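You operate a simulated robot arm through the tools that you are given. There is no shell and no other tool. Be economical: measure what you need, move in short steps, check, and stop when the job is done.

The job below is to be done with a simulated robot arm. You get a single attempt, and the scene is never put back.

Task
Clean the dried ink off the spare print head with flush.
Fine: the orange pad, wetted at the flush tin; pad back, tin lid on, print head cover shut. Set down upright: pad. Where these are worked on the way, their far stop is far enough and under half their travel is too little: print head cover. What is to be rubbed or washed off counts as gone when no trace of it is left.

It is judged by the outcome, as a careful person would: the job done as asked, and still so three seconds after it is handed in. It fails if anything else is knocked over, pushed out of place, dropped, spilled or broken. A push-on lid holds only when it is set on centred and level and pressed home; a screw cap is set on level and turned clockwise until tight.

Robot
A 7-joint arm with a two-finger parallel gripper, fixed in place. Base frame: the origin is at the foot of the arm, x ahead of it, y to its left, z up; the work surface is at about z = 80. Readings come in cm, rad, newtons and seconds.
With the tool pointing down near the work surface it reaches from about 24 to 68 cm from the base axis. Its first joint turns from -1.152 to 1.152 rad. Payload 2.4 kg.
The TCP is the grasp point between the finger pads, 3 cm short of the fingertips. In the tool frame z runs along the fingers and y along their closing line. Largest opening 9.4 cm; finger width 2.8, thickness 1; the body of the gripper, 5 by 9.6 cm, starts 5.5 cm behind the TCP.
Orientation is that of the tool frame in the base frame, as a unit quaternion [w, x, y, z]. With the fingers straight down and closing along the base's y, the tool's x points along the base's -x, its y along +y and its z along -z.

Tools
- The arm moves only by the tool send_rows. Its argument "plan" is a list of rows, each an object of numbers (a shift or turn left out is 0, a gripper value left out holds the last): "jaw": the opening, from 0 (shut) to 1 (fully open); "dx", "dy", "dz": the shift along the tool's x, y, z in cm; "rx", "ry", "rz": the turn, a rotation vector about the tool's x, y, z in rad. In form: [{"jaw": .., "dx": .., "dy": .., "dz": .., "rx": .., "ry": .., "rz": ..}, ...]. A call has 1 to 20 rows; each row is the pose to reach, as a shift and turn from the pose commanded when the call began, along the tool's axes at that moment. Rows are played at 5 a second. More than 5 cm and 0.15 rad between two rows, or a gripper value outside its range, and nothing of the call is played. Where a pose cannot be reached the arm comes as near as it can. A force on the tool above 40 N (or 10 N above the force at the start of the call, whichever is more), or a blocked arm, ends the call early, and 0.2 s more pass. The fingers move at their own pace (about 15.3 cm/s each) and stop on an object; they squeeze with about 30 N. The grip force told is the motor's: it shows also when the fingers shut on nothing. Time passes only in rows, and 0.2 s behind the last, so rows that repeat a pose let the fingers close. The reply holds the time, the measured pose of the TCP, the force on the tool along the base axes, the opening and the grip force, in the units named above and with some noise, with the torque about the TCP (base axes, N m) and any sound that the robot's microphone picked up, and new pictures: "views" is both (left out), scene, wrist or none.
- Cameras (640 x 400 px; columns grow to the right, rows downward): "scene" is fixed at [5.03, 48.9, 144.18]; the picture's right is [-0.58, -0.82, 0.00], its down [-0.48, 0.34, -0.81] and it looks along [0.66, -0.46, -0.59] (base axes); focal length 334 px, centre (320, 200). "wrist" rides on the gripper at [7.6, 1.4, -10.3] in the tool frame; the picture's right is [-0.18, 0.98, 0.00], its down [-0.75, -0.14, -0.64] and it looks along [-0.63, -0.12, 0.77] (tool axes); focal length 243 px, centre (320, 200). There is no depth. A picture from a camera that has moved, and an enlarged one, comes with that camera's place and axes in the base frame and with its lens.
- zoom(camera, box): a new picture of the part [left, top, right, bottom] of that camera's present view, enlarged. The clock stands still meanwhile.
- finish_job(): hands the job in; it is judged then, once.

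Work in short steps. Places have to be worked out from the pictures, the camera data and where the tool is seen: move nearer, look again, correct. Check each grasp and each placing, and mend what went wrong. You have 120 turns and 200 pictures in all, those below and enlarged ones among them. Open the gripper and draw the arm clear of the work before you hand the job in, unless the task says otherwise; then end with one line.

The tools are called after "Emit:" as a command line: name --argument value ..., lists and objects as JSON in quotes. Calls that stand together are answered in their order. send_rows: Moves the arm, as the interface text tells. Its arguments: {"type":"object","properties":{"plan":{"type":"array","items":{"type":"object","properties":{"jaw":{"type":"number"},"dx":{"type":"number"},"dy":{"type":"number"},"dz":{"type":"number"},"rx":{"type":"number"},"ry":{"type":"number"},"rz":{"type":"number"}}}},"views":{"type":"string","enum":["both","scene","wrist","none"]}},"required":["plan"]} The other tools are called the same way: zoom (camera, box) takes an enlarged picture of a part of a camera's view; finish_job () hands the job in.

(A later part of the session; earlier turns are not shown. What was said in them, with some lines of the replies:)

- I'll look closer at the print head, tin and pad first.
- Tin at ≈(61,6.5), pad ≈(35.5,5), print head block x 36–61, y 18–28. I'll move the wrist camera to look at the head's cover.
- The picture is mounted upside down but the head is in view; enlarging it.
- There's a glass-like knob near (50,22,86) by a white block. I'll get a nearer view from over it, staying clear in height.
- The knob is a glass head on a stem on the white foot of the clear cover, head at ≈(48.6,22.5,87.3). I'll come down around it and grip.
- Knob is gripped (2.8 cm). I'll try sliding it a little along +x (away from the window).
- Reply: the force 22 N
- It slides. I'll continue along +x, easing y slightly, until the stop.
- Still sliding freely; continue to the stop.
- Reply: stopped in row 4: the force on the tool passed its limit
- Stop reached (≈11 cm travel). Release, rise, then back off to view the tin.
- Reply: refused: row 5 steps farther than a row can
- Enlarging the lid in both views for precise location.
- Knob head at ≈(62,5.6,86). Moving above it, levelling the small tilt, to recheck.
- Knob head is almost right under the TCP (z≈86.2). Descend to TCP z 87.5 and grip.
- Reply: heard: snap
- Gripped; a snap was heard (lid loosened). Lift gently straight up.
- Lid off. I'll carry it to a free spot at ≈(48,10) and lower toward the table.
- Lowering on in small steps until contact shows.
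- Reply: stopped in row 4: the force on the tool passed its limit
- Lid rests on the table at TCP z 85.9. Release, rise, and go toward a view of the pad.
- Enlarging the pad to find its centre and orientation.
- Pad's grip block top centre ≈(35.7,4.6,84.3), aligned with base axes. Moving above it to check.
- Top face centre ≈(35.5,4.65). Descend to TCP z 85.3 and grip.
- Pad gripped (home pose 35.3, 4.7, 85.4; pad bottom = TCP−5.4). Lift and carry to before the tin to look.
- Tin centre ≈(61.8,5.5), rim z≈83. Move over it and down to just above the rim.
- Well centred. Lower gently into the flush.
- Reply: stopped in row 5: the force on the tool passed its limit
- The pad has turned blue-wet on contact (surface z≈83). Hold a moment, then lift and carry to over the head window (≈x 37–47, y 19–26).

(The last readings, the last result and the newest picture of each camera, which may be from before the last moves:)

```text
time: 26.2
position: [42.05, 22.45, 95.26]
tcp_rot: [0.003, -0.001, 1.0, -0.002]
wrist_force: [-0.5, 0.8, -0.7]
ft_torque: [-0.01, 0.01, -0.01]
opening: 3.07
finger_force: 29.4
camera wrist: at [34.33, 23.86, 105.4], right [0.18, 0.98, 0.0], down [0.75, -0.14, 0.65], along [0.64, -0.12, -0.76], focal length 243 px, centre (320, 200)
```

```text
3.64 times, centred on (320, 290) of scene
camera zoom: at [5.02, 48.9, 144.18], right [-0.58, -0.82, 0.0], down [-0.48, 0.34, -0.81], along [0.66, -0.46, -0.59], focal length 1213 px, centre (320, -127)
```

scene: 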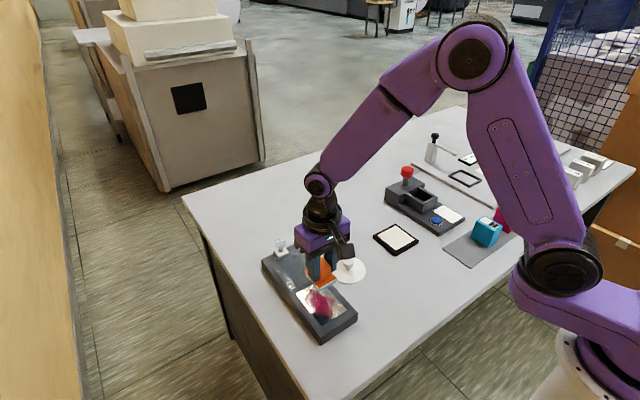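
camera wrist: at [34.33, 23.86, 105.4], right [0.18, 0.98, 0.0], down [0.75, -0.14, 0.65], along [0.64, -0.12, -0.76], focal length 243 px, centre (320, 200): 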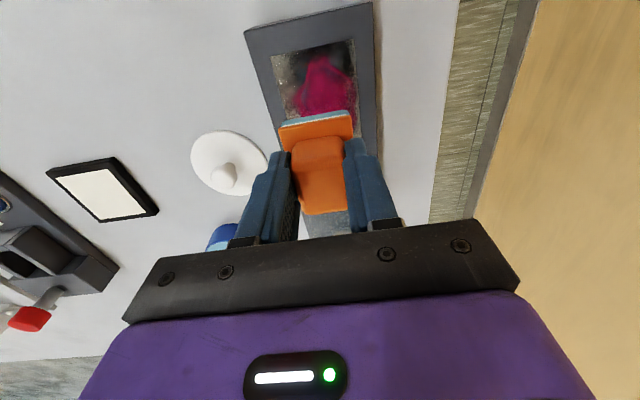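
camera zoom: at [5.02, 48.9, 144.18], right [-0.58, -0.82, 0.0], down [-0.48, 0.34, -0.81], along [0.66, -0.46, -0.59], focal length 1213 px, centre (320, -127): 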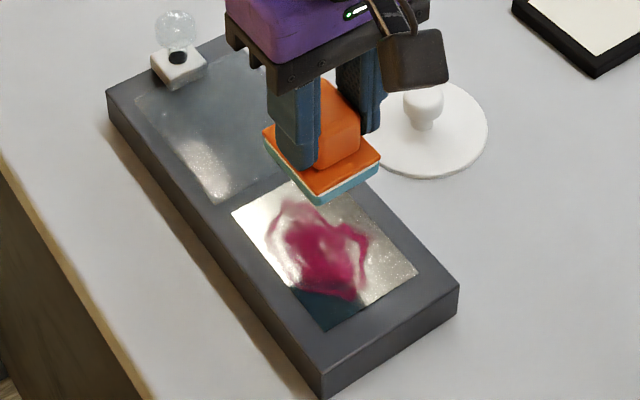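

Over the window. Lower until light contact.

Emit:
send_rows --plan '[{"dz": 2.5}, {"dz": 5}, {"dz": 6}, {"dz": 6.3}, {"dz": 6.5}, {"dz": 6.6}, {"dz": 6.7}, {"dz": 6.8}]' --views "scene"

Emit:
zoom --camera "scene" --box '[260, 235, 380, 345]'

```text
time: 28.0
position: [41.95, 22.37, 88.52]
tcp_rot: [0.003, -0.001, 1.0, -0.001]
wrist_force: [-0.2, 0.0, -0.5]
ft_torque: [0.0, 0.0, -0.01]
opening: 3.08
finger_force: 29.8
```

scene: 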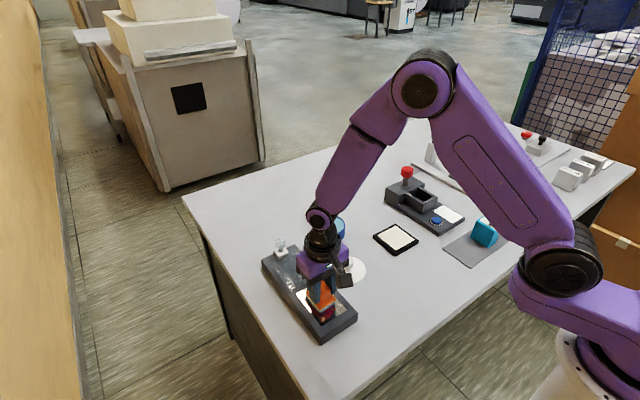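

```text
3.64 times, centred on (320, 290) of scene
camera zoom: at [5.03, 48.9, 144.18], right [-0.58, -0.82, 0.0], down [-0.48, 0.34, -0.81], along [0.66, -0.46, -0.59], focal length 1213 px, centre (320, -127)
```

zoom: 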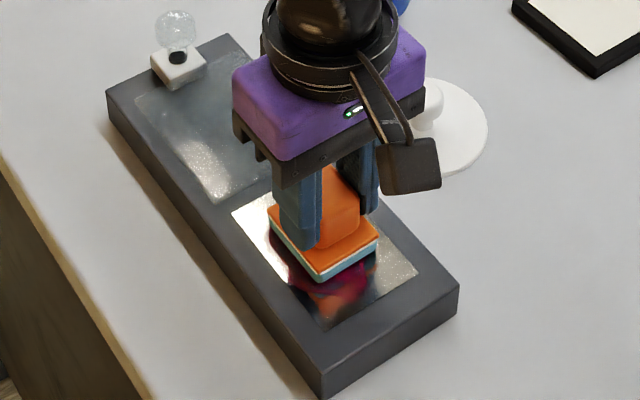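

Not yet touching; continue down slowly.

Emit:
send_rows --plan '[{"dz": 0.15}, {"dz": 0.3}, {"dz": 0.45}, {"dz": 0.6}, {"dz": 0.7}, {"dz": 0.8}]' --views "none"

Emit:
zoom --camera "scene" --box '[260, 235, 380, 345]'

```text
time: 28.9
position: [41.97, 22.42, 88.4]
tcp_rot: [0.004, -0.001, 1.0, -0.002]
wrist_force: [-2.3, -2.3, 8.2]
ft_torque: [0.12, 0.22, 0.03]
opening: 3.09
finger_force: 30.0
stopped in row 4: the force on the tool passed its limit (the readings are from after the stop); the commanded pose is now the measured one
```

```text
3.64 times, centred on (320, 290) of scene
camera zoom: at [5.01, 48.89, 144.18], right [-0.58, -0.82, 0.0], down [-0.48, 0.34, -0.81], along [0.66, -0.46, -0.59], focal length 1213 px, centre (320, -127)
```

zoom: 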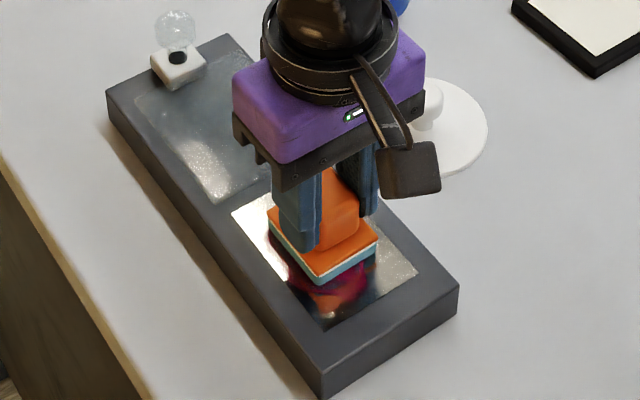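

Contact at TCP 88.4. Rub with light pressure over the window in a raster.

Emit:
send_rows --plan '[{"dz": 0.15, "dx": 1}, {"dz": 0.15, "dx": 2.2}, {"dz": 0.15, "dx": 2.2, "dy": 0.8}, {"dz": 0.15, "dx": 1, "dy": 1.4}, {"dz": 0.15, "dx": 0, "dy": 1.4}, {"dz": 0.15, "dx": -1, "dy": 1.4}, {"dz": 0.15, "dx": -2.2, "dy": 1.4}, {"dz": 0.15, "dx": -2.2, "dy": 0.4}, {"dz": 0.15, "dx": -1, "dy": 0}, {"dz": 0.15, "dx": 0, "dy": 0}, {"dz": 0.15, "dx": 1, "dy": 0}, {"dz": 0.15, "dx": 2.2, "dy": -0.5}, {"dz": 0.15, "dx": 2.2, "dy": -1.4}, {"dz": 0.15, "dx": 1, "dy": -1.4}, {"dz": 0.15, "dx": 0, "dy": -1.4}, {"dz": 0.15, "dx": -1, "dy": -1.4}, {"dz": 0.15, "dx": -2.2, "dy": -1.4}, {"dz": 0.15, "dx": -2.2, "dy": -0.5}, {"dz": 0.15, "dx": -1, "dy": 0}, {"dz": 0.15, "dx": 0, "dy": 0}]' --views "none"

Emit:
zoom --camera "scene" --box '[260, 235, 380, 345]'

```text
time: 29.6
position: [40.04, 22.61, 88.31]
tcp_rot: [0.007, 0.0, 1.0, 0.0]
wrist_force: [-0.5, -2.1, 8.8]
ft_torque: [-0.04, 0.22, 0.08]
opening: 3.1
finger_force: 30.1
stopped in row 3: the force on the tool passed its limit (the readings are from after the stop); the commanded pose is now the measured one
```

```text
3.64 times, centred on (320, 290) of scene
camera zoom: at [5.01, 48.89, 144.18], right [-0.58, -0.82, 0.0], down [-0.48, 0.34, -0.81], along [0.66, -0.46, -0.59], focal length 1213 px, centre (320, -127)
```

zoom: 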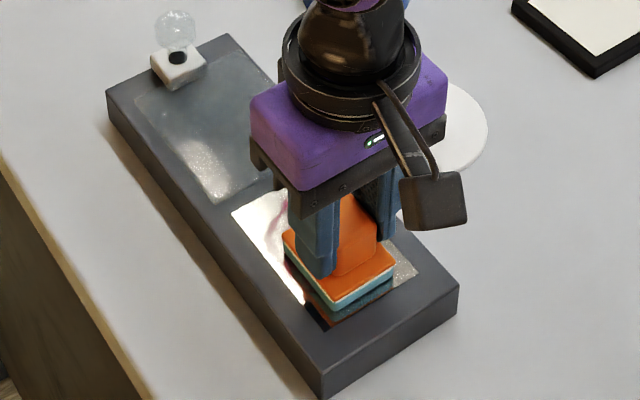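

Pressing slightly too hard. Ease pressure, level the tilt, and continue the raster from here (40.0,22.6).

Emit:
send_rows --plan '[{"dz": -0.1, "ry": 0.012}, {"dz": 0.02, "dy": 0.6, "ry": 0.012}, {"dz": 0.02, "dy": 1.2, "ry": 0.012}, {"dz": 0.02, "dx": -1, "dy": 1.2, "ry": 0.012}, {"dz": 0.02, "dx": -2, "dy": 1.2, "ry": 0.012}, {"dz": 0.02, "dx": -3, "dy": 1.2, "ry": 0.012}, {"dz": 0.02, "dx": -4.2, "dy": 1.2, "ry": 0.012}, {"dz": 0.02, "dx": -4.2, "dy": 0.2, "ry": 0.012}, {"dz": 0.02, "dx": -3.2, "dy": -0.2, "ry": 0.012}, {"dz": 0.02, "dx": -2.2, "dy": -0.2, "ry": 0.012}, {"dz": 0.02, "dx": -1.2, "dy": -0.2, "ry": 0.012}, {"dz": 0.02, "dx": -0.2, "dy": -0.4, "ry": 0.012}, {"dz": 0.02, "dx": 0, "dy": -1.5, "ry": 0.012}, {"dz": 0.02, "dx": -1, "dy": -1.5, "ry": 0.012}, {"dz": 0.02, "dx": -2, "dy": -1.5, "ry": 0.012}, {"dz": 0.02, "dx": -3, "dy": -1.5, "ry": 0.012}, {"dz": 0.02, "dx": -4.2, "dy": -1.5, "ry": 0.012}, {"dz": 0.02, "dx": -4.2, "dy": -0.5, "ry": 0.012}, {"dz": 0.02, "dx": -3, "dy": 0, "ry": 0.012}, {"dz": 0.02, "dx": -2, "dy": 0, "ry": 0.012}]' --views "none"

Emit:
zoom --camera "scene" --box '[260, 235, 380, 345]'

```text
time: 33.8
position: [41.96, 22.54, 88.31]
tcp_rot: [0.0, -0.001, 1.0, 0.0]
wrist_force: [-0.2, -0.6, -1.2]
ft_torque: [-0.03, -0.02, -0.01]
opening: 3.09
finger_force: 30.0
```

```text
3.64 times, centred on (320, 290) of scene
camera zoom: at [5.03, 48.9, 144.18], right [-0.58, -0.82, 0.0], down [-0.48, 0.34, -0.81], along [0.66, -0.46, -0.59], focal length 1213 px, centre (320, -127)
```

zoom: 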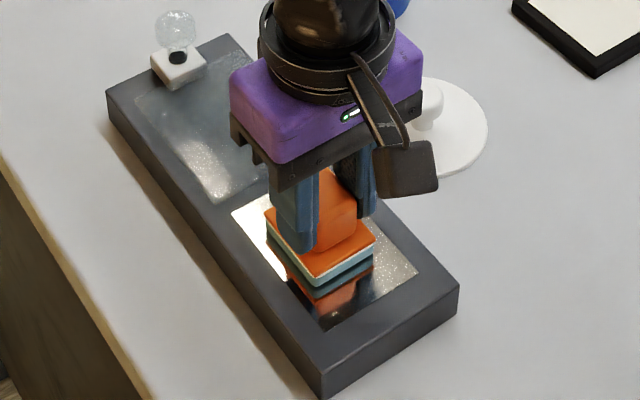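

Lift and step back to inspect the window.

Emit:
send_rows --plan '[{"dz": -3}, {"dz": -6}, {"dz": -6.5, "dx": -4}, {"dz": -6.5, "dx": -8}]' --views "none"

Emit:
zoom --camera "scene" --box '[280, 265, 370, 345]'

Emit:
zoom --camera "wrist" --box '[230, 0, 410, 120]'

```text
time: 34.8
position: [50.2, 22.51, 94.63]
tcp_rot: [0.001, 0.0, 1.0, 0.0]
wrist_force: [0.2, 0.2, -0.9]
ft_torque: [0.03, 0.02, -0.01]
opening: 3.09
finger_force: 29.5
```

```text
5.00 times, centred on (325, 305) of scene
camera zoom: at [5.02, 48.9, 144.18], right [-0.58, -0.82, 0.0], down [-0.48, 0.34, -0.81], along [0.66, -0.46, -0.59], focal length 1668 px, centre (295, -325)
```

zoom: 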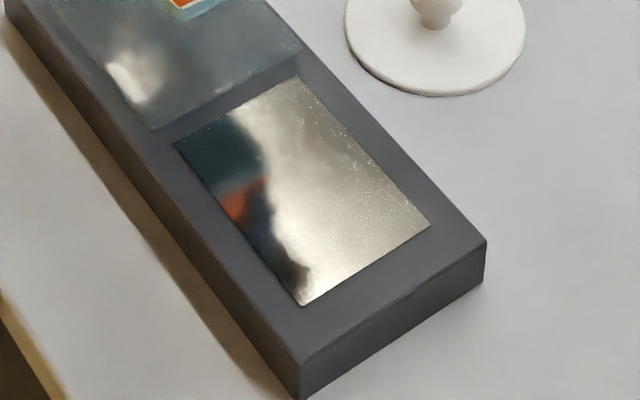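

```text
3.33 times, centred on (320, 60) of wrist
camera zoom: at [42.45, 23.93, 104.7], right [0.18, 0.98, 0.0], down [0.75, -0.14, 0.64], along [0.63, -0.12, -0.77], focal length 809 px, centre (320, 667)
```

zoom: 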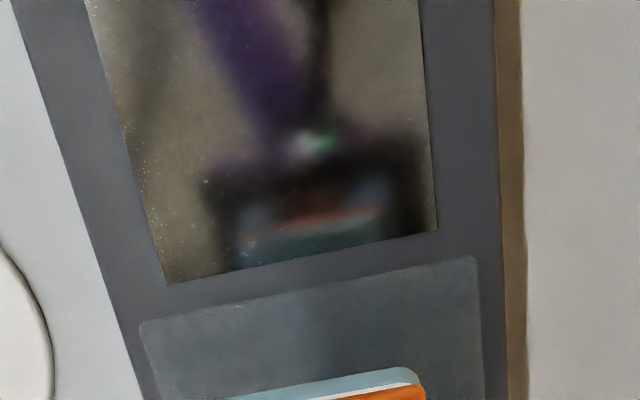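

No ink visible, only reflections. Carry the pad back to its home, checking the window from there.

Emit:
send_rows --plan '[{"dx": 3, "dy": -3.5}, {"dx": 6, "dy": -7}, {"dx": 9, "dy": -10.5}, {"dx": 12, "dy": -14}, {"dx": 14.9, "dy": -17.8}, {"dx": 14.9, "dy": -17.8, "dz": 4}, {"dx": 14.9, "dy": -17.8, "dz": 7}, {"dx": 14.9, "dy": -17.8, "dz": 8}, {"dx": 14.9, "dy": -17.8, "dz": 8}]'

Emit:
zoom --camera "scene" --box '[280, 265, 370, 345]'

Emit:
zoom --camera "wrist" --box '[470, 70, 640, 270]'

```text
time: 36.8
position: [35.15, 4.7, 86.63]
tcp_rot: [0.0, 0.0, 1.0, 0.0]
wrist_force: [0.9, -0.8, -0.5]
ft_torque: [0.01, -0.03, 0.0]
opening: 3.09
finger_force: 29.9
camera wrist: at [27.39, 6.18, 96.83], right [0.18, 0.98, 0.0], down [0.75, -0.14, 0.64], along [0.63, -0.12, -0.77], focal length 243 px, centre (320, 200)
```

scene: 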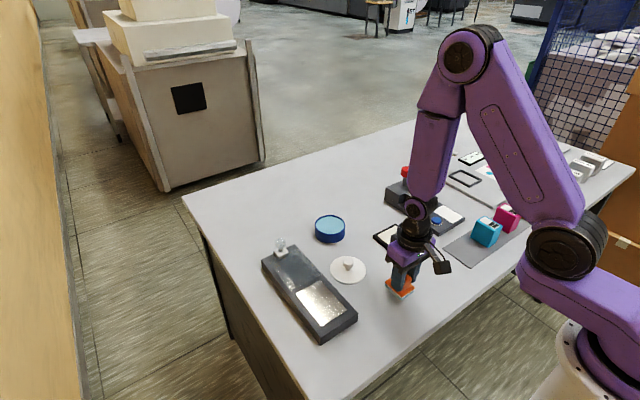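
wrist: 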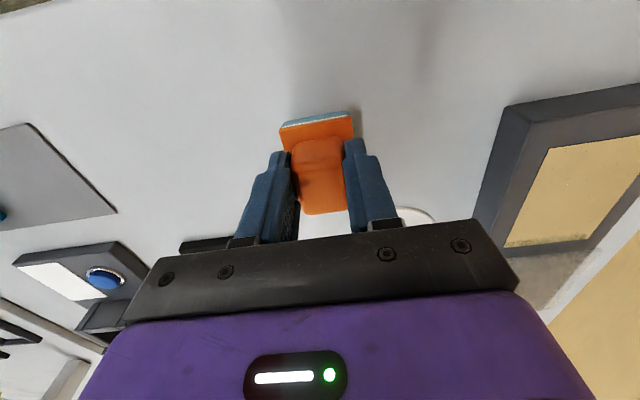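

```text
5.00 times, centred on (325, 305) of scene
camera zoom: at [5.03, 48.9, 144.18], right [-0.58, -0.82, 0.0], down [-0.48, 0.34, -0.81], along [0.66, -0.46, -0.59], focal length 1668 px, centre (295, -325)
```

zoom: 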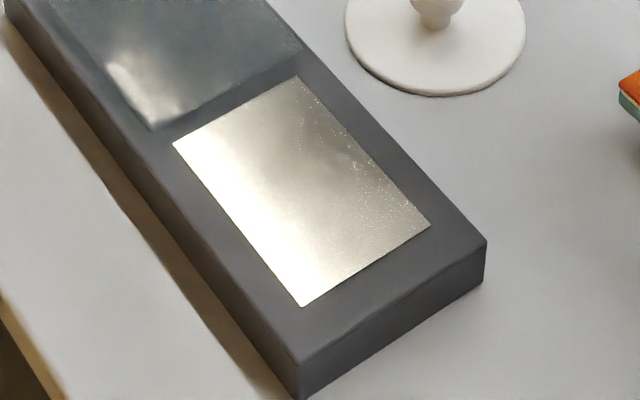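

```text
2.00 times, centred on (555, 170) of wrist
camera zoom: at [27.39, 6.18, 96.83], right [0.18, 0.98, 0.0], down [0.75, -0.14, 0.64], along [0.63, -0.12, -0.77], focal length 485 px, centre (-150, 260)
```

zoom: 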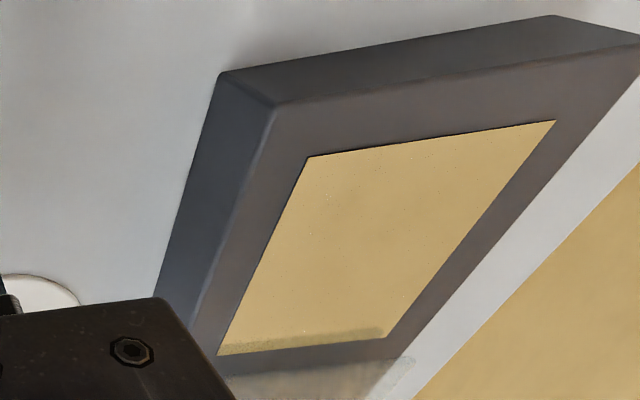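

It looks clean, but for certainty I'll do one more pass with the pad before putting it down.

Emit:
send_rows --plan '[{"dz": -4}, {"dz": -8}, {"dz": -8.5, "dx": -2.5, "dy": 4}, {"dz": -8.5, "dx": -4, "dy": 8.5}, {"dz": -8.5, "dx": -5, "dy": 13}, {"dz": -8.5, "dx": -5, "dy": 17}, {"dz": -5, "dx": -5, "dy": 17}, {"dz": -2.5, "dx": -5, "dy": 17}, {"dz": -2, "dx": -5, "dy": 17}, {"dz": -1.75, "dx": -5, "dy": 17}, {"dz": -1.6, "dx": -5, "dy": 17}]' --views "none"

```text
time: 39.2
position: [40.13, 21.86, 88.33]
tcp_rot: [0.001, 0.0, 1.0, 0.0]
wrist_force: [-0.1, -0.4, -0.6]
ft_torque: [-0.02, 0.0, 0.0]
opening: 3.1
finger_force: 29.8
```

At the surface; press lightly and raster again.

Emit:
send_rows --plan '[{"dz": 0.2}, {"dz": 0.22, "dy": -0.9}, {"dz": 0.22, "dx": -1.4, "dy": -0.9}, {"dz": 0.22, "dx": -2.8, "dy": -0.9}, {"dz": 0.22, "dx": -4.3, "dy": -0.9}, {"dz": 0.22, "dx": -4.3, "dy": 0}, {"dz": 0.22, "dx": -2.8, "dy": 0}, {"dz": 0.22, "dx": -1.4, "dy": 0}, {"dz": 0.22, "dx": 0, "dy": 0}, {"dz": 0.22, "dx": 0, "dy": 1.2}, {"dz": 0.22, "dx": -1.4, "dy": 1.2}, {"dz": 0.22, "dx": -2.8, "dy": 1.2}, {"dz": 0.22, "dx": -4.3, "dy": 1.2}, {"dz": 0.22, "dx": -4.3, "dy": 2.2}, {"dz": 0.22, "dx": -2.8, "dy": 2.2}, {"dz": 0.22, "dx": -1.4, "dy": 2.2}, {"dz": 0.22, "dx": 0, "dy": 2.2}, {"dz": 0.22, "dx": -1, "dy": 1}]' --views "none"

```text
time: 39.9
position: [40.66, 21.08, 88.35]
tcp_rot: [0.002, -0.001, 1.0, 0.001]
wrist_force: [-0.6, -1.5, 8.7]
ft_torque: [-0.07, 0.04, 0.01]
opening: 3.09
finger_force: 29.8
stopped in row 3: the force on the tool passed its limit (the readings are from after the stop); the commanded pose is now the measured one
```

Slightly firm; reset pressure and continue.

Emit:
send_rows --plan '[{"dz": 0.0}, {"dz": 0.05, "dx": 0.6}, {"dz": 0.05, "dx": -0.8}, {"dz": 0.05, "dx": -2.2}, {"dz": 0.05, "dx": -3.8}, {"dz": 0.05, "dx": -3.8, "dy": 0.9}, {"dz": 0.05, "dx": -2.2, "dy": 0.9}, {"dz": 0.05, "dx": -0.8, "dy": 0.9}, {"dz": 0.05, "dx": 0.6, "dy": 0.9}, {"dz": 0.05, "dx": 0.6, "dy": 2}, {"dz": 0.05, "dx": -0.8, "dy": 2}, {"dz": 0.05, "dx": -2.2, "dy": 2}, {"dz": 0.05, "dx": -3.8, "dy": 2}, {"dz": 0.05, "dx": -3.8, "dy": 3}, {"dz": 0.05, "dx": -2.2, "dy": 3}, {"dz": 0.05, "dx": -0.8, "dy": 3}, {"dz": 0.05, "dx": 0.6, "dy": 3}, {"dz": 0.05, "dx": -0.5, "dy": 2}, {"dz": -3, "dx": -0.5, "dy": 2}, {"dz": -7, "dx": -0.5, "dy": 2}]' --views "none"

```text
time: 42.0
position: [40.32, 22.23, 88.34]
tcp_rot: [0.003, -0.001, 1.0, 0.002]
wrist_force: [-1.5, -1.6, 8.0]
ft_torque: [-0.11, 0.28, 0.07]
opening: 3.12
finger_force: 30.4
stopped in row 10: the force on the tool passed its limit (the readings are from after the stop); the commanded pose is now the measured one
```

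Emit:
send_rows --plan '[{"dz": -0.05}, {"dz": -0.02, "dy": 0.5}, {"dz": 0.0, "dx": -0.8, "dy": 0.8}, {"dz": 0.0, "dx": -2.2, "dy": 0.8}, {"dz": 0.0, "dx": -3.8, "dy": 0.8}, {"dz": 0.0, "dx": -3.8, "dy": 1.8}, {"dz": 0.0, "dx": -2.2, "dy": 1.8}, {"dz": 0.0, "dx": -0.8, "dy": 1.8}, {"dz": 0.0, "dx": 0.4, "dy": 1.8}, {"dz": 0.0, "dx": -0.5, "dy": 1}, {"dz": -3, "dx": -0.5, "dy": 1}, {"dz": -7, "dx": -0.5, "dy": 1}]' --views "none"

```text
time: 44.6
position: [40.68, 23.01, 95.2]
tcp_rot: [0.002, 0.0, 1.0, 0.001]
wrist_force: [0.1, -0.1, 0.6]
ft_torque: [0.02, 0.0, 0.0]
opening: 3.1
finger_force: 29.9
```

Second pass done. Carry the pad home to (35.3,4.7) and lower slowly to contact.

Emit:
send_rows --plan '[{"dx": 1, "dy": -4}, {"dx": 2, "dy": -8}, {"dx": 3, "dy": -12}, {"dx": 4.5, "dy": -16}, {"dx": 5.4, "dy": -18.3}, {"dx": 5.4, "dy": -18.3, "dz": 4}, {"dx": 5.4, "dy": -18.3, "dz": 8}, {"dx": 5.4, "dy": -18.3, "dz": 9.2}, {"dx": 5.4, "dy": -18.3, "dz": 9.5}, {"dx": 5.4, "dy": -18.3, "dz": 9.7}, {"dx": 5.4, "dy": -18.3, "dz": 9.8}]'

Emit:
zoom --camera "scene" --box '[280, 265, 370, 345]'

Emit:
zoom --camera "wrist" --box '[470, 70, 640, 270]'

```text
time: 47.0
position: [35.28, 4.77, 85.38]
tcp_rot: [0.003, 0.0, 1.0, 0.002]
wrist_force: [-0.6, 0.4, -0.7]
ft_torque: [-0.03, -0.02, -0.01]
opening: 3.1
finger_force: 29.9
camera wrist: at [27.55, 6.26, 95.47], right [0.18, 0.98, 0.0], down [0.75, -0.14, 0.65], along [0.64, -0.12, -0.76], focal length 243 px, centre (320, 200)
```

scene: 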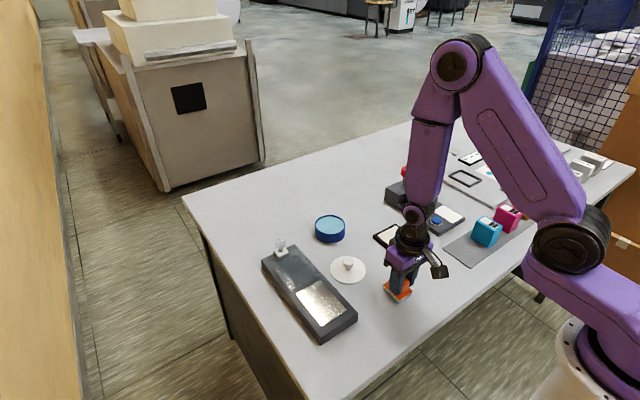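
wrist: 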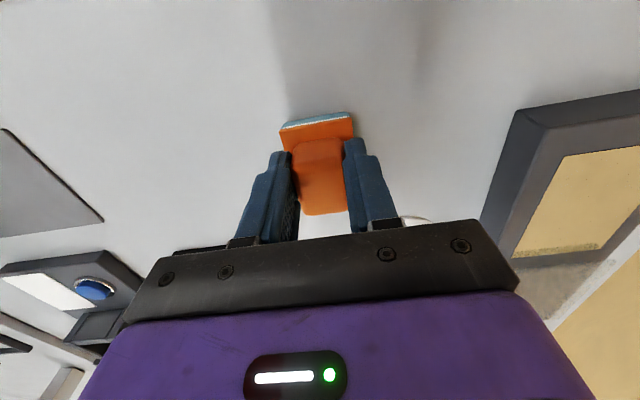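

```text
5.00 times, centred on (325, 305) of scene
camera zoom: at [5.03, 48.9, 144.18], right [-0.58, -0.82, 0.0], down [-0.48, 0.34, -0.81], along [0.66, -0.46, -0.59], focal length 1668 px, centre (295, -325)
```

zoom: 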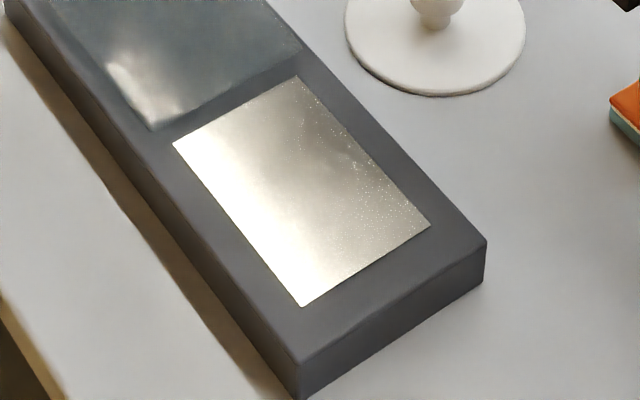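

```text
2.00 times, centred on (555, 170) of wrist
camera zoom: at [27.55, 6.26, 95.47], right [0.18, 0.98, 0.0], down [0.75, -0.14, 0.65], along [0.64, -0.12, -0.76], focal length 485 px, centre (-150, 260)
```

zoom: 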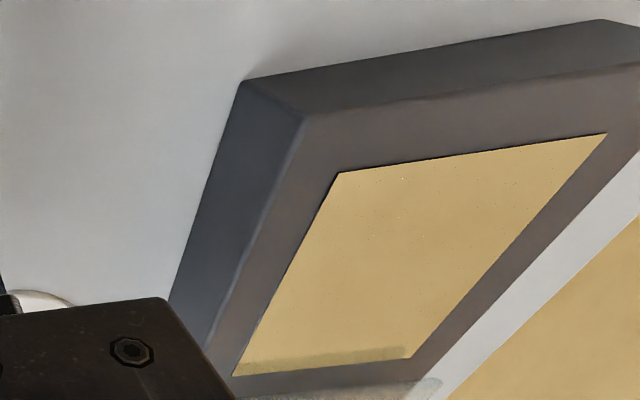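

Image is unchanged after the second pass, so it's clean. Lower the last bit until contact.

Emit:
send_rows --plan '[{"dz": 0.08, "ry": 0.006}, {"dz": 0.14, "ry": 0.006}, {"dz": 0.18, "ry": 0.006}]' --views "none"

Emit:
zoom --camera "scene" --box '[370, 250, 442, 310]'

```text
time: 47.9
position: [35.38, 4.84, 85.27]
tcp_rot: [0.0, -0.001, 1.0, 0.001]
wrist_force: [-5.4, 2.9, 36.8]
ft_torque: [-0.07, -0.32, 0.05]
opening: 3.1
finger_force: 30.4
```

```text
6.67 times, centred on (406, 280) of scene
camera zoom: at [4.97, 48.9, 144.18], right [-0.58, -0.82, 0.0], down [-0.48, 0.34, -0.81], along [0.66, -0.46, -0.59], focal length 2224 px, centre (-253, -333)
```

zoom: 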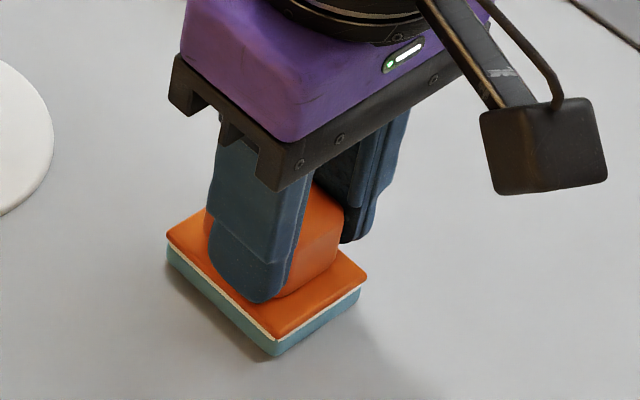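

Contact made. I'll ease up, nudge ~0.3 cm toward its original place, set down, release and rise.

Emit:
send_rows --plan '[{"dz": -0.3}, {"dz": -0.3, "dx": 0.2, "dy": -0.3}, {"dz": -0.1, "dx": 0.2, "dy": -0.3}, {"dz": -0.05, "dx": 0.2, "dy": -0.3}, {"dz": -0.05, "dx": 0.2, "dy": -0.3, "jaw": 0.6}, {"dz": -0.05, "dx": 0.2, "dy": -0.3, "jaw": 0.6}, {"dz": -0.05, "dx": 0.2, "dy": -0.3, "jaw": 0.6}, {"dz": -4, "dx": 0.2, "dy": -0.3}, {"dz": -8, "dx": 0.2, "dy": -0.3}]' --views "none"

Emit:
zoom --camera "scene" --box '[370, 250, 442, 310]'

```text
time: 49.9
position: [35.17, 4.4, 93.27]
tcp_rot: [-0.001, 0.0, 1.0, 0.002]
wrist_force: [0.6, 0.2, 0.2]
ft_torque: [-0.02, 0.02, 0.01]
opening: 5.63
finger_force: 0.0
```

```text
6.67 times, centred on (406, 280) of scene
camera zoom: at [5.03, 48.9, 144.18], right [-0.58, -0.82, 0.0], down [-0.48, 0.34, -0.81], along [0.66, -0.46, -0.59], focal length 2224 px, centre (-253, -333)
```

zoom: 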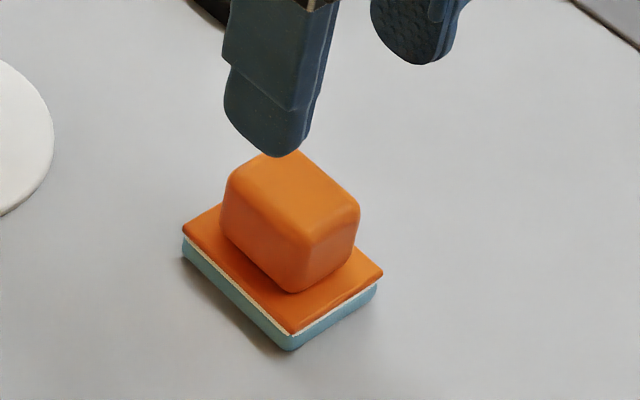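

Pad is home. Now go to above the cover knob (59.5,22.5).

Emit:
send_rows --plan '[{"dx": -3.5, "dy": 2.6, "dz": -2}, {"dx": -7, "dy": 5.2, "dz": -2}, {"dx": -10.5, "dy": 7.8, "dz": -2}, {"dx": -14, "dy": 10.4, "dz": -2}, {"dx": -17.5, "dy": 13, "dz": -2}, {"dx": -21, "dy": 15.6, "dz": -2}, {"dx": -24.3, "dy": 18.05, "dz": -2}, {"dx": -24.3, "dy": 18.05, "dz": 0}, {"dx": -24.3, "dy": 18.05, "dz": 0}]'

```text
time: 51.9
position: [59.41, 22.5, 92.99]
tcp_rot: [0.0, -0.001, 1.0, 0.001]
wrist_force: [0.3, 1.1, -0.5]
ft_torque: [0.03, -0.03, 0.01]
opening: 5.63
finger_force: 0.1
camera wrist: at [51.66, 23.94, 103.23], right [0.18, 0.98, 0.0], down [0.75, -0.14, 0.64], along [0.63, -0.12, -0.77], focal length 243 px, centre (320, 200)
```

scene: 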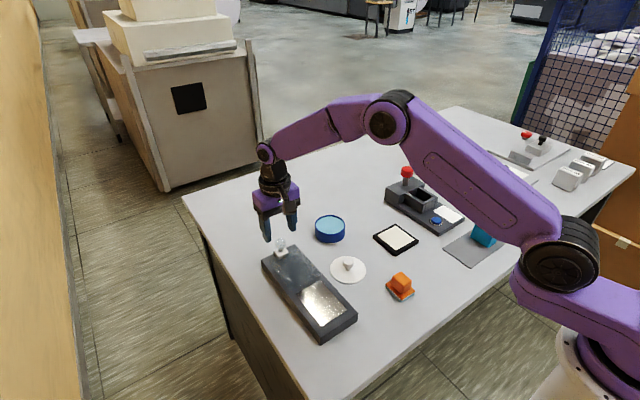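
wrist: 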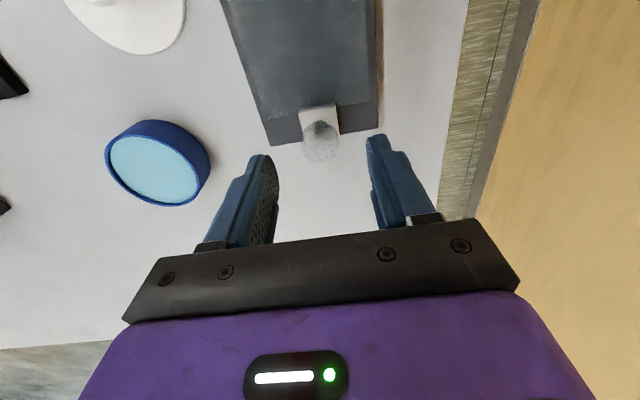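

Knob is right under the TCP. Descend and grip.

Emit:
send_rows --plan '[{"dz": 2}, {"dz": 4}, {"dz": 5.1}, {"dz": 5.1, "jaw": 0}, {"dz": 5.1, "jaw": 0}, {"dz": 5.1, "jaw": 0}]' --views "wrist"

```text
time: 53.2
position: [59.25, 22.45, 87.99]
tcp_rot: [-0.001, 0.0, 1.0, 0.001]
wrist_force: [-1.6, -2.9, -2.1]
ft_torque: [-0.01, -0.02, -0.1]
opening: 2.87
finger_force: 44.6
camera wrist: at [51.62, 23.89, 98.21], right [0.18, 0.98, 0.0], down [0.75, -0.14, 0.64], along [0.63, -0.12, -0.77], focal length 243 px, centre (320, 200)
```

wrist: 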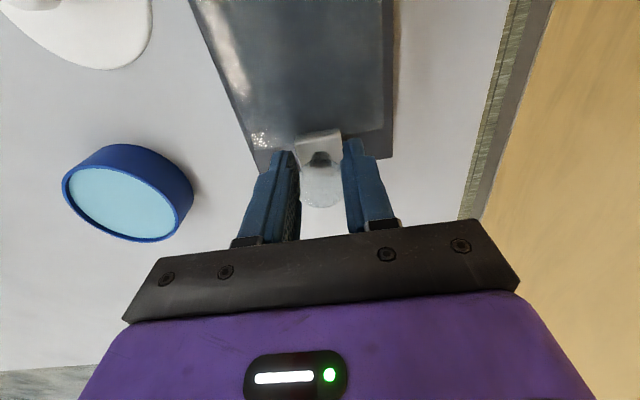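

Gripped. Slide the cover back toward −x until it stops.

Emit:
send_rows --plan '[{"dx": 1}, {"dx": 2}, {"dx": 3}, {"dx": 4}, {"dx": 5}, {"dx": 6}, {"dx": 7}, {"dx": 8}, {"dx": 9}, {"dx": 10}, {"dx": 10.5}, {"dx": 11}, {"dx": 11.4}, {"dx": 11.8}]'

```text
time: 56.0
position: [48.42, 22.55, 88.09]
tcp_rot: [0.002, 0.0, 1.0, 0.002]
wrist_force: [6.0, 1.2, -8.8]
ft_torque: [-0.02, -0.03, -0.01]
opening: 2.85
finger_force: 44.6
stopped in row 13: the force on the tool passed its limit (the readings are from after the stop); the commanded pose is now the measured one
camera wrist: at [40.58, 23.88, 98.23], right [0.19, 0.98, 0.01], down [0.75, -0.15, 0.65], along [0.64, -0.12, -0.76], focal length 243 px, centre (320, 200)
```

scene: 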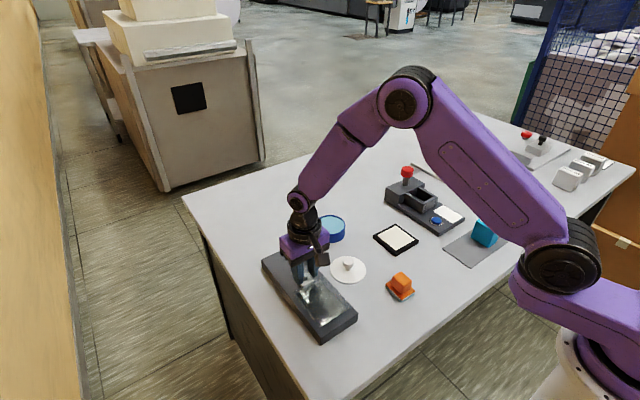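
wrist: 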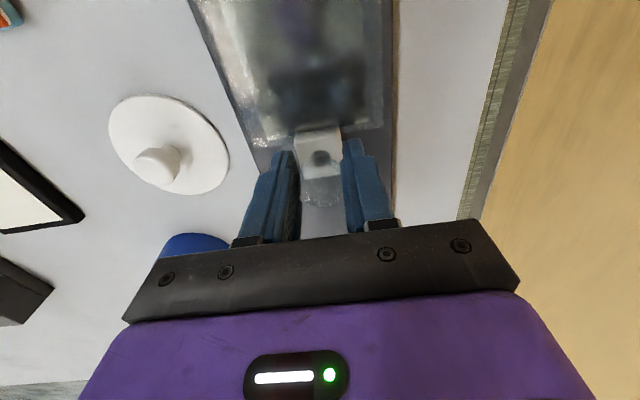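

Closed stop reached. Release, rise, and move over the lid at (47.9,10).

Emit:
send_rows --plan '[{"jaw": 0.5}, {"jaw": 0.5}, {"jaw": 0.6, "dz": -4, "ry": 0.004}, {"dz": -7, "ry": 0.004}, {"dz": -7, "dy": -4, "ry": 0.004}, {"dz": -7, "dy": -8, "ry": 0.004}, {"dz": -7, "dy": -12.55, "dx": 0.5, "ry": 0.004}, {"dz": -4, "dy": -12.55, "dx": 0.5, "ry": 0.004}, {"dz": -4, "dy": -12.55, "dx": 0.5, "ry": 0.004}]'

Emit:
zoom --camera "scene" --box '[255, 235, 365, 345]'

Emit:
zoom --camera "wrist" --box '[240, 60, 400, 180]'

```text
time: 58.0
position: [47.88, 9.67, 91.85]
tcp_rot: [0.0, 0.001, 1.0, 0.003]
wrist_force: [-0.6, -0.2, -0.3]
ft_torque: [0.03, -0.01, 0.0]
opening: 5.64
finger_force: 0.0
camera wrist: at [40.05, 11.1, 102.03], right [0.19, 0.98, 0.0], down [0.75, -0.15, 0.64], along [0.63, -0.12, -0.77], focal length 243 px, centre (320, 200)
```

scene: 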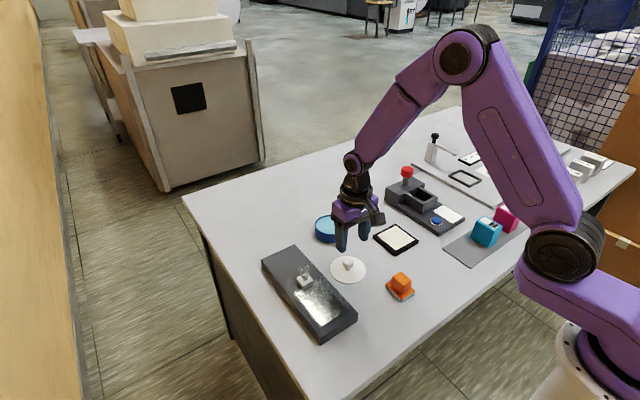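
wrist: 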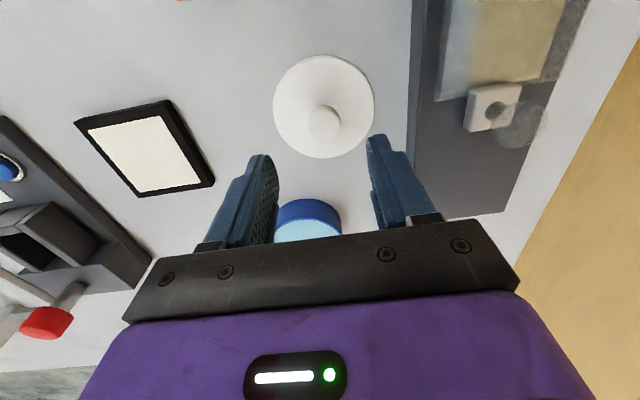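

```text
3.64 times, centred on (310, 290) of scene
camera zoom: at [5.03, 48.9, 144.18], right [-0.58, -0.82, 0.0], down [-0.48, 0.34, -0.81], along [0.66, -0.46, -0.59], focal length 1213 px, centre (356, -127)
```

zoom: 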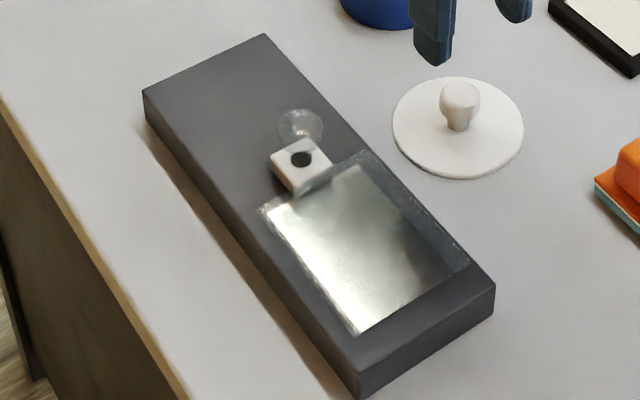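

```text
3.33 times, centred on (320, 120) of wrist
camera zoom: at [40.05, 11.1, 102.03], right [0.19, 0.98, 0.0], down [0.75, -0.15, 0.64], along [0.63, -0.12, -0.77], focal length 809 px, centre (320, 467)
```

zoom: 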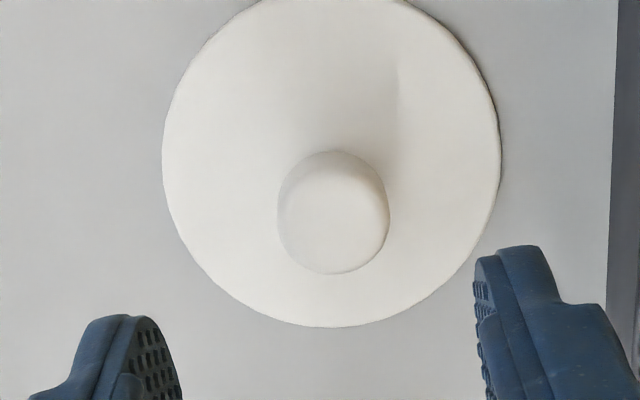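

Cover is closed as at the start. Descend on the lid knob at the same relative pose as before (47.86, 9.99, 85.9) and grip.

Emit:
send_rows --plan '[{"dy": 0.32, "dz": 2}, {"dy": 0.32, "dz": 4}, {"dy": 0.32, "dz": 5.9}, {"dy": 0.32, "dz": 5.9, "jaw": 0}, {"dy": 0.32, "dz": 5.9, "jaw": 0}, {"dy": 0.32, "dz": 5.9, "jaw": 0}]' --views "wrist"

```text
time: 59.4
position: [47.79, 10.19, 86.14]
tcp_rot: [-0.001, 0.0, 1.0, 0.003]
wrist_force: [0.3, 0.1, -0.2]
ft_torque: [0.03, -0.01, 0.01]
opening: 2.67
finger_force: 30.1
camera wrist: at [40.11, 11.59, 96.34], right [0.19, 0.98, 0.0], down [0.75, -0.15, 0.64], along [0.63, -0.12, -0.77], focal length 243 px, centre (320, 200)
```

wrist: 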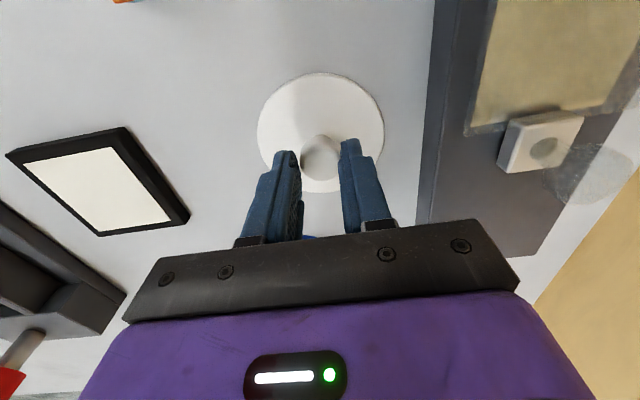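

Gripped. Lift and carry to above the tin (61.65,5.5), then compare alignment.

Emit:
send_rows --plan '[{"dz": -2}, {"dz": -5}, {"dz": -7}, {"dz": -7, "dx": -3.5, "dy": -1.2}, {"dz": -7, "dx": -7, "dy": -2.4}, {"dz": -7, "dx": -10.5, "dy": -3.6}, {"dz": -7, "dx": -13.85, "dy": -4.68}, {"dz": -4.5, "dx": -13.85, "dy": -4.68}, {"dz": -4.5, "dx": -13.85, "dy": -4.68}]'

Emit:
zoom --camera "scene" --box '[295, 190, 367, 250]'

Emit:
zoom --camera "wrist" --box '[240, 40, 400, 160]'

```text
time: 61.4
position: [61.87, 5.65, 90.74]
tcp_rot: [0.0, 0.001, 1.0, 0.002]
wrist_force: [0.6, -0.7, 0.0]
ft_torque: [0.0, 0.0, -0.02]
opening: 2.66
finger_force: 30.7
camera wrist: at [54.02, 6.96, 100.86], right [0.19, 0.98, 0.0], down [0.75, -0.15, 0.64], along [0.63, -0.12, -0.77], focal length 243 px, centre (320, 200)
```

scene: 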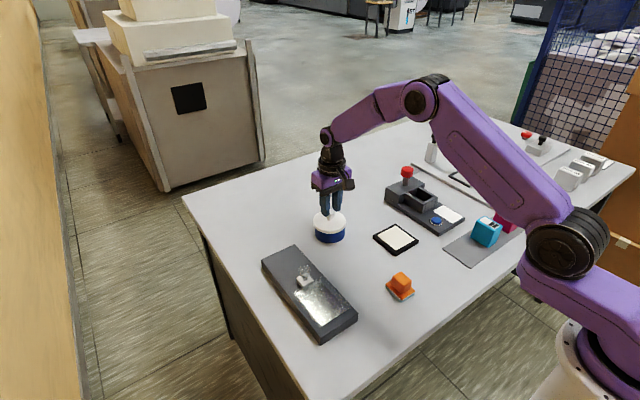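
wrist: 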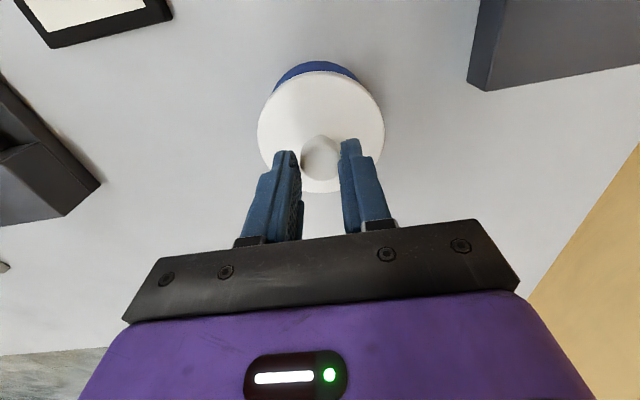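

```text
6.67 times, centred on (331, 220) of scene
camera zoom: at [5.03, 48.9, 144.18], right [-0.58, -0.82, 0.0], down [-0.48, 0.34, -0.81], along [0.66, -0.46, -0.59], focal length 2224 px, centre (247, 67)
```

zoom: 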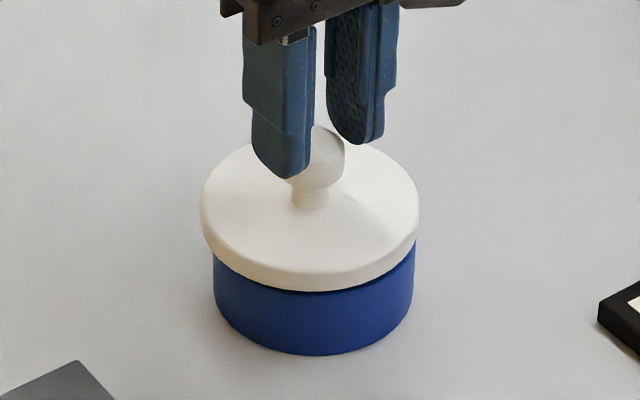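

```text
3.33 times, centred on (320, 100) of wrist
camera zoom: at [54.02, 6.96, 100.86], right [0.19, 0.98, 0.0], down [0.75, -0.15, 0.64], along [0.63, -0.12, -0.77], focal length 809 px, centre (320, 533)
```

zoom: 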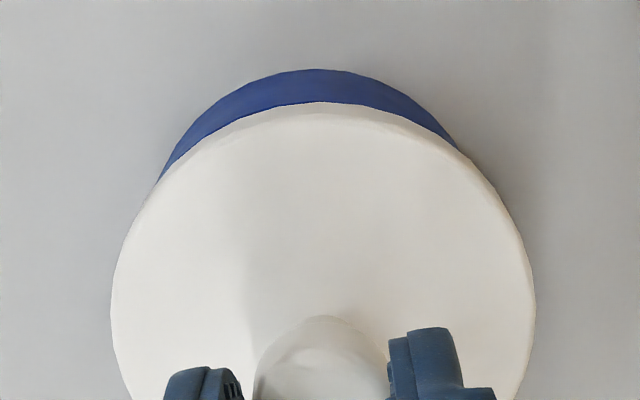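

Lid is ~0.17 cm off to the left; shift slightly and lower toward the rim.

Emit:
send_rows --plan '[{"dx": 0.17, "dy": -0.15}, {"dx": 0.17, "dy": -0.15, "dz": 0.7}, {"dx": 0.17, "dy": -0.15, "dz": 1.2}, {"dx": 0.17, "dy": -0.15, "dz": 1.6}, {"dx": 0.17, "dy": -0.15, "dz": 1.6}]' --views "none"

Emit:
zoom --camera "scene" --box '[295, 190, 367, 250]'

Emit:
zoom --camera "wrist" --box '[240, 40, 400, 160]'

```text
time: 62.6
position: [61.64, 5.36, 89.43]
tcp_rot: [0.002, 0.0, 1.0, 0.002]
wrist_force: [-13.3, 0.1, 36.8]
ft_torque: [-0.06, 0.48, -0.02]
opening: 2.65
finger_force: 29.9
heard: snap
```

```text
6.67 times, centred on (331, 220) of scene
camera zoom: at [4.92, 48.89, 144.19], right [-0.58, -0.82, 0.0], down [-0.48, 0.34, -0.81], along [0.66, -0.46, -0.59], focal length 2224 px, centre (247, 67)
```

zoom: 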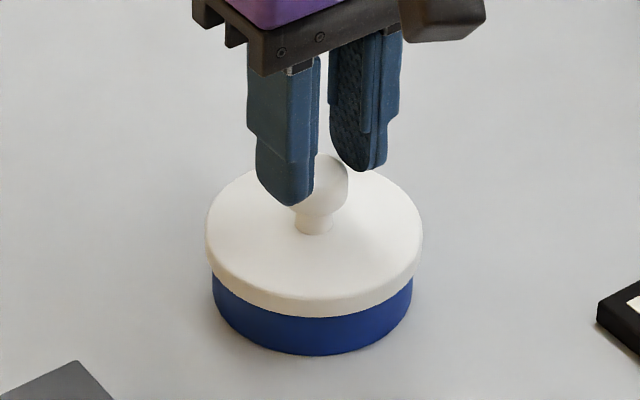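

```text
3.33 times, centred on (320, 100) of wrist
camera zoom: at [53.75, 6.87, 99.54], right [0.19, 0.98, 0.01], down [0.75, -0.15, 0.64], along [0.63, -0.12, -0.76], focal length 809 px, centre (320, 533)
```

zoom: 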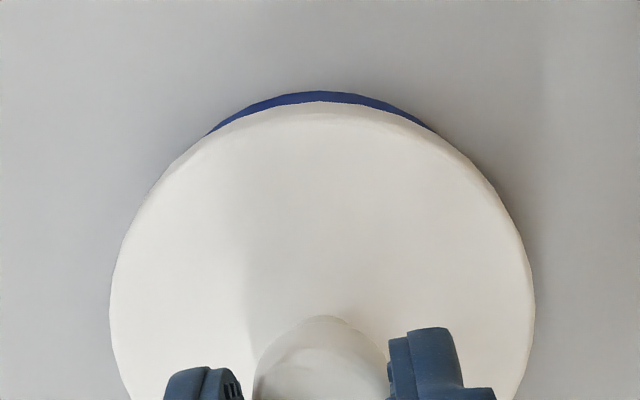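

Snap heard, and the lid's image rows now match the initial closed view. Release and rise to verify.

Emit:
send_rows --plan '[{"dz": -0.3}, {"dz": -0.3, "jaw": 0.6}, {"dz": -0.3, "jaw": 0.6}, {"dz": -0.3, "jaw": 0.6}, {"dz": -4}, {"dz": -7}]' --views "wrist"

Emit:
zoom --camera "scene" --box '[300, 200, 360, 250]'

```text
time: 64.0
position: [61.33, 5.44, 96.01]
tcp_rot: [0.0, 0.0, 1.0, 0.003]
wrist_force: [-0.6, -0.9, -0.7]
ft_torque: [0.03, -0.02, 0.01]
opening: 5.66
finger_force: 0.1
camera wrist: at [53.62, 6.76, 106.23], right [0.19, 0.98, 0.0], down [0.75, -0.15, 0.64], along [0.63, -0.12, -0.77], focal length 243 px, centre (320, 200)
```

wrist: 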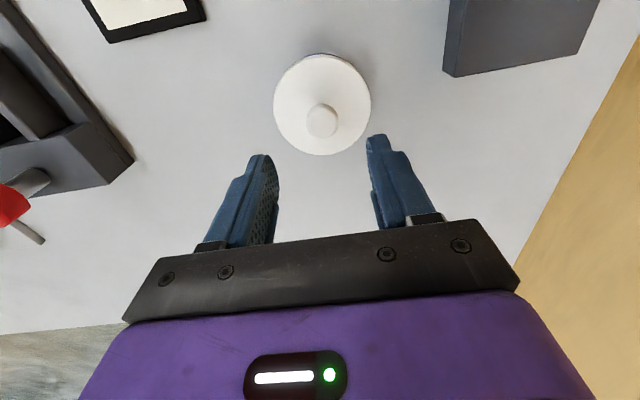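

```text
8.00 times, centred on (330, 225) of scene
camera zoom: at [5.03, 48.9, 144.18], right [-0.58, -0.82, 0.0], down [-0.48, 0.34, -0.81], along [0.66, -0.46, -0.59], focal length 2669 px, centre (240, 0)
```

zoom: 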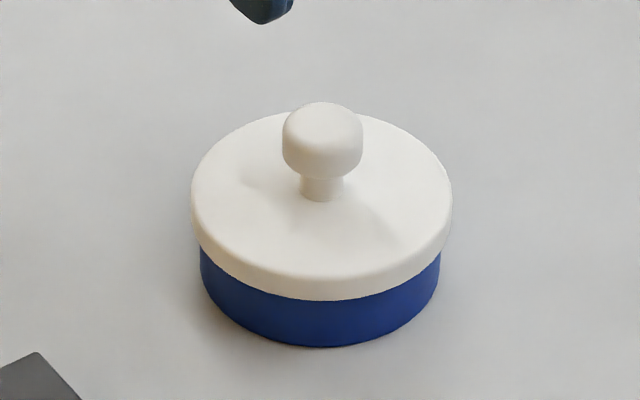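

The lid sits exactly as at the start. Draw the arm clear and take a last look.

Emit:
send_rows --plan '[{"dz": -4}, {"dz": -8}, {"dz": -10.5, "dx": 4}, {"dz": -10.5, "dx": 8}, {"dz": -10.5, "dx": 12, "dy": -2}, {"dz": -10.5, "dx": 14, "dy": -3}]' --views "scene"

Emit:
zoom --camera "scene" --box '[240, 200, 440, 350]'

```text
time: 65.4
position: [47.28, 2.26, 106.54]
tcp_rot: [0.001, 0.001, 1.0, 0.002]
wrist_force: [-0.3, 0.2, 0.6]
ft_torque: [0.0, -0.01, -0.02]
opening: 5.65
finger_force: 0.1
```

scene: 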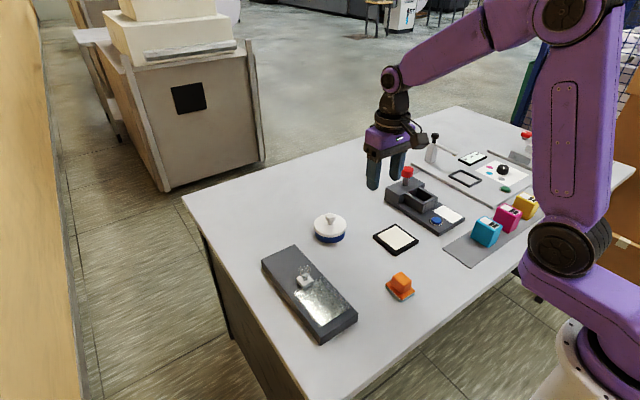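

```text
2.67 times, centred on (340, 275) of scene
camera zoom: at [5.03, 48.9, 144.18], right [-0.58, -0.82, 0.0], down [-0.48, 0.34, -0.81], along [0.66, -0.46, -0.59], focal length 890 px, centre (267, 0)
```

zoom: 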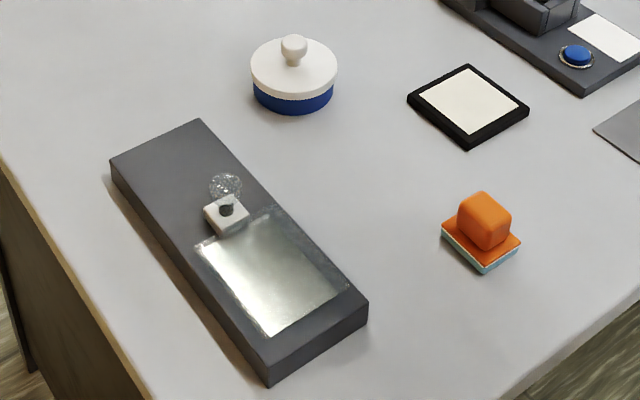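

Everything is in place: the ink is gone, the cover shut, the lid on and the pad home. Handing in.

Emit:
finish_job

```text
The job is handed in.
```

The dried ink is off the spare print head, with no trace showing in the last pictures. The head's cover is shut, the tin lid is pressed on, and the pad is upright within a few millimetres of where it started.
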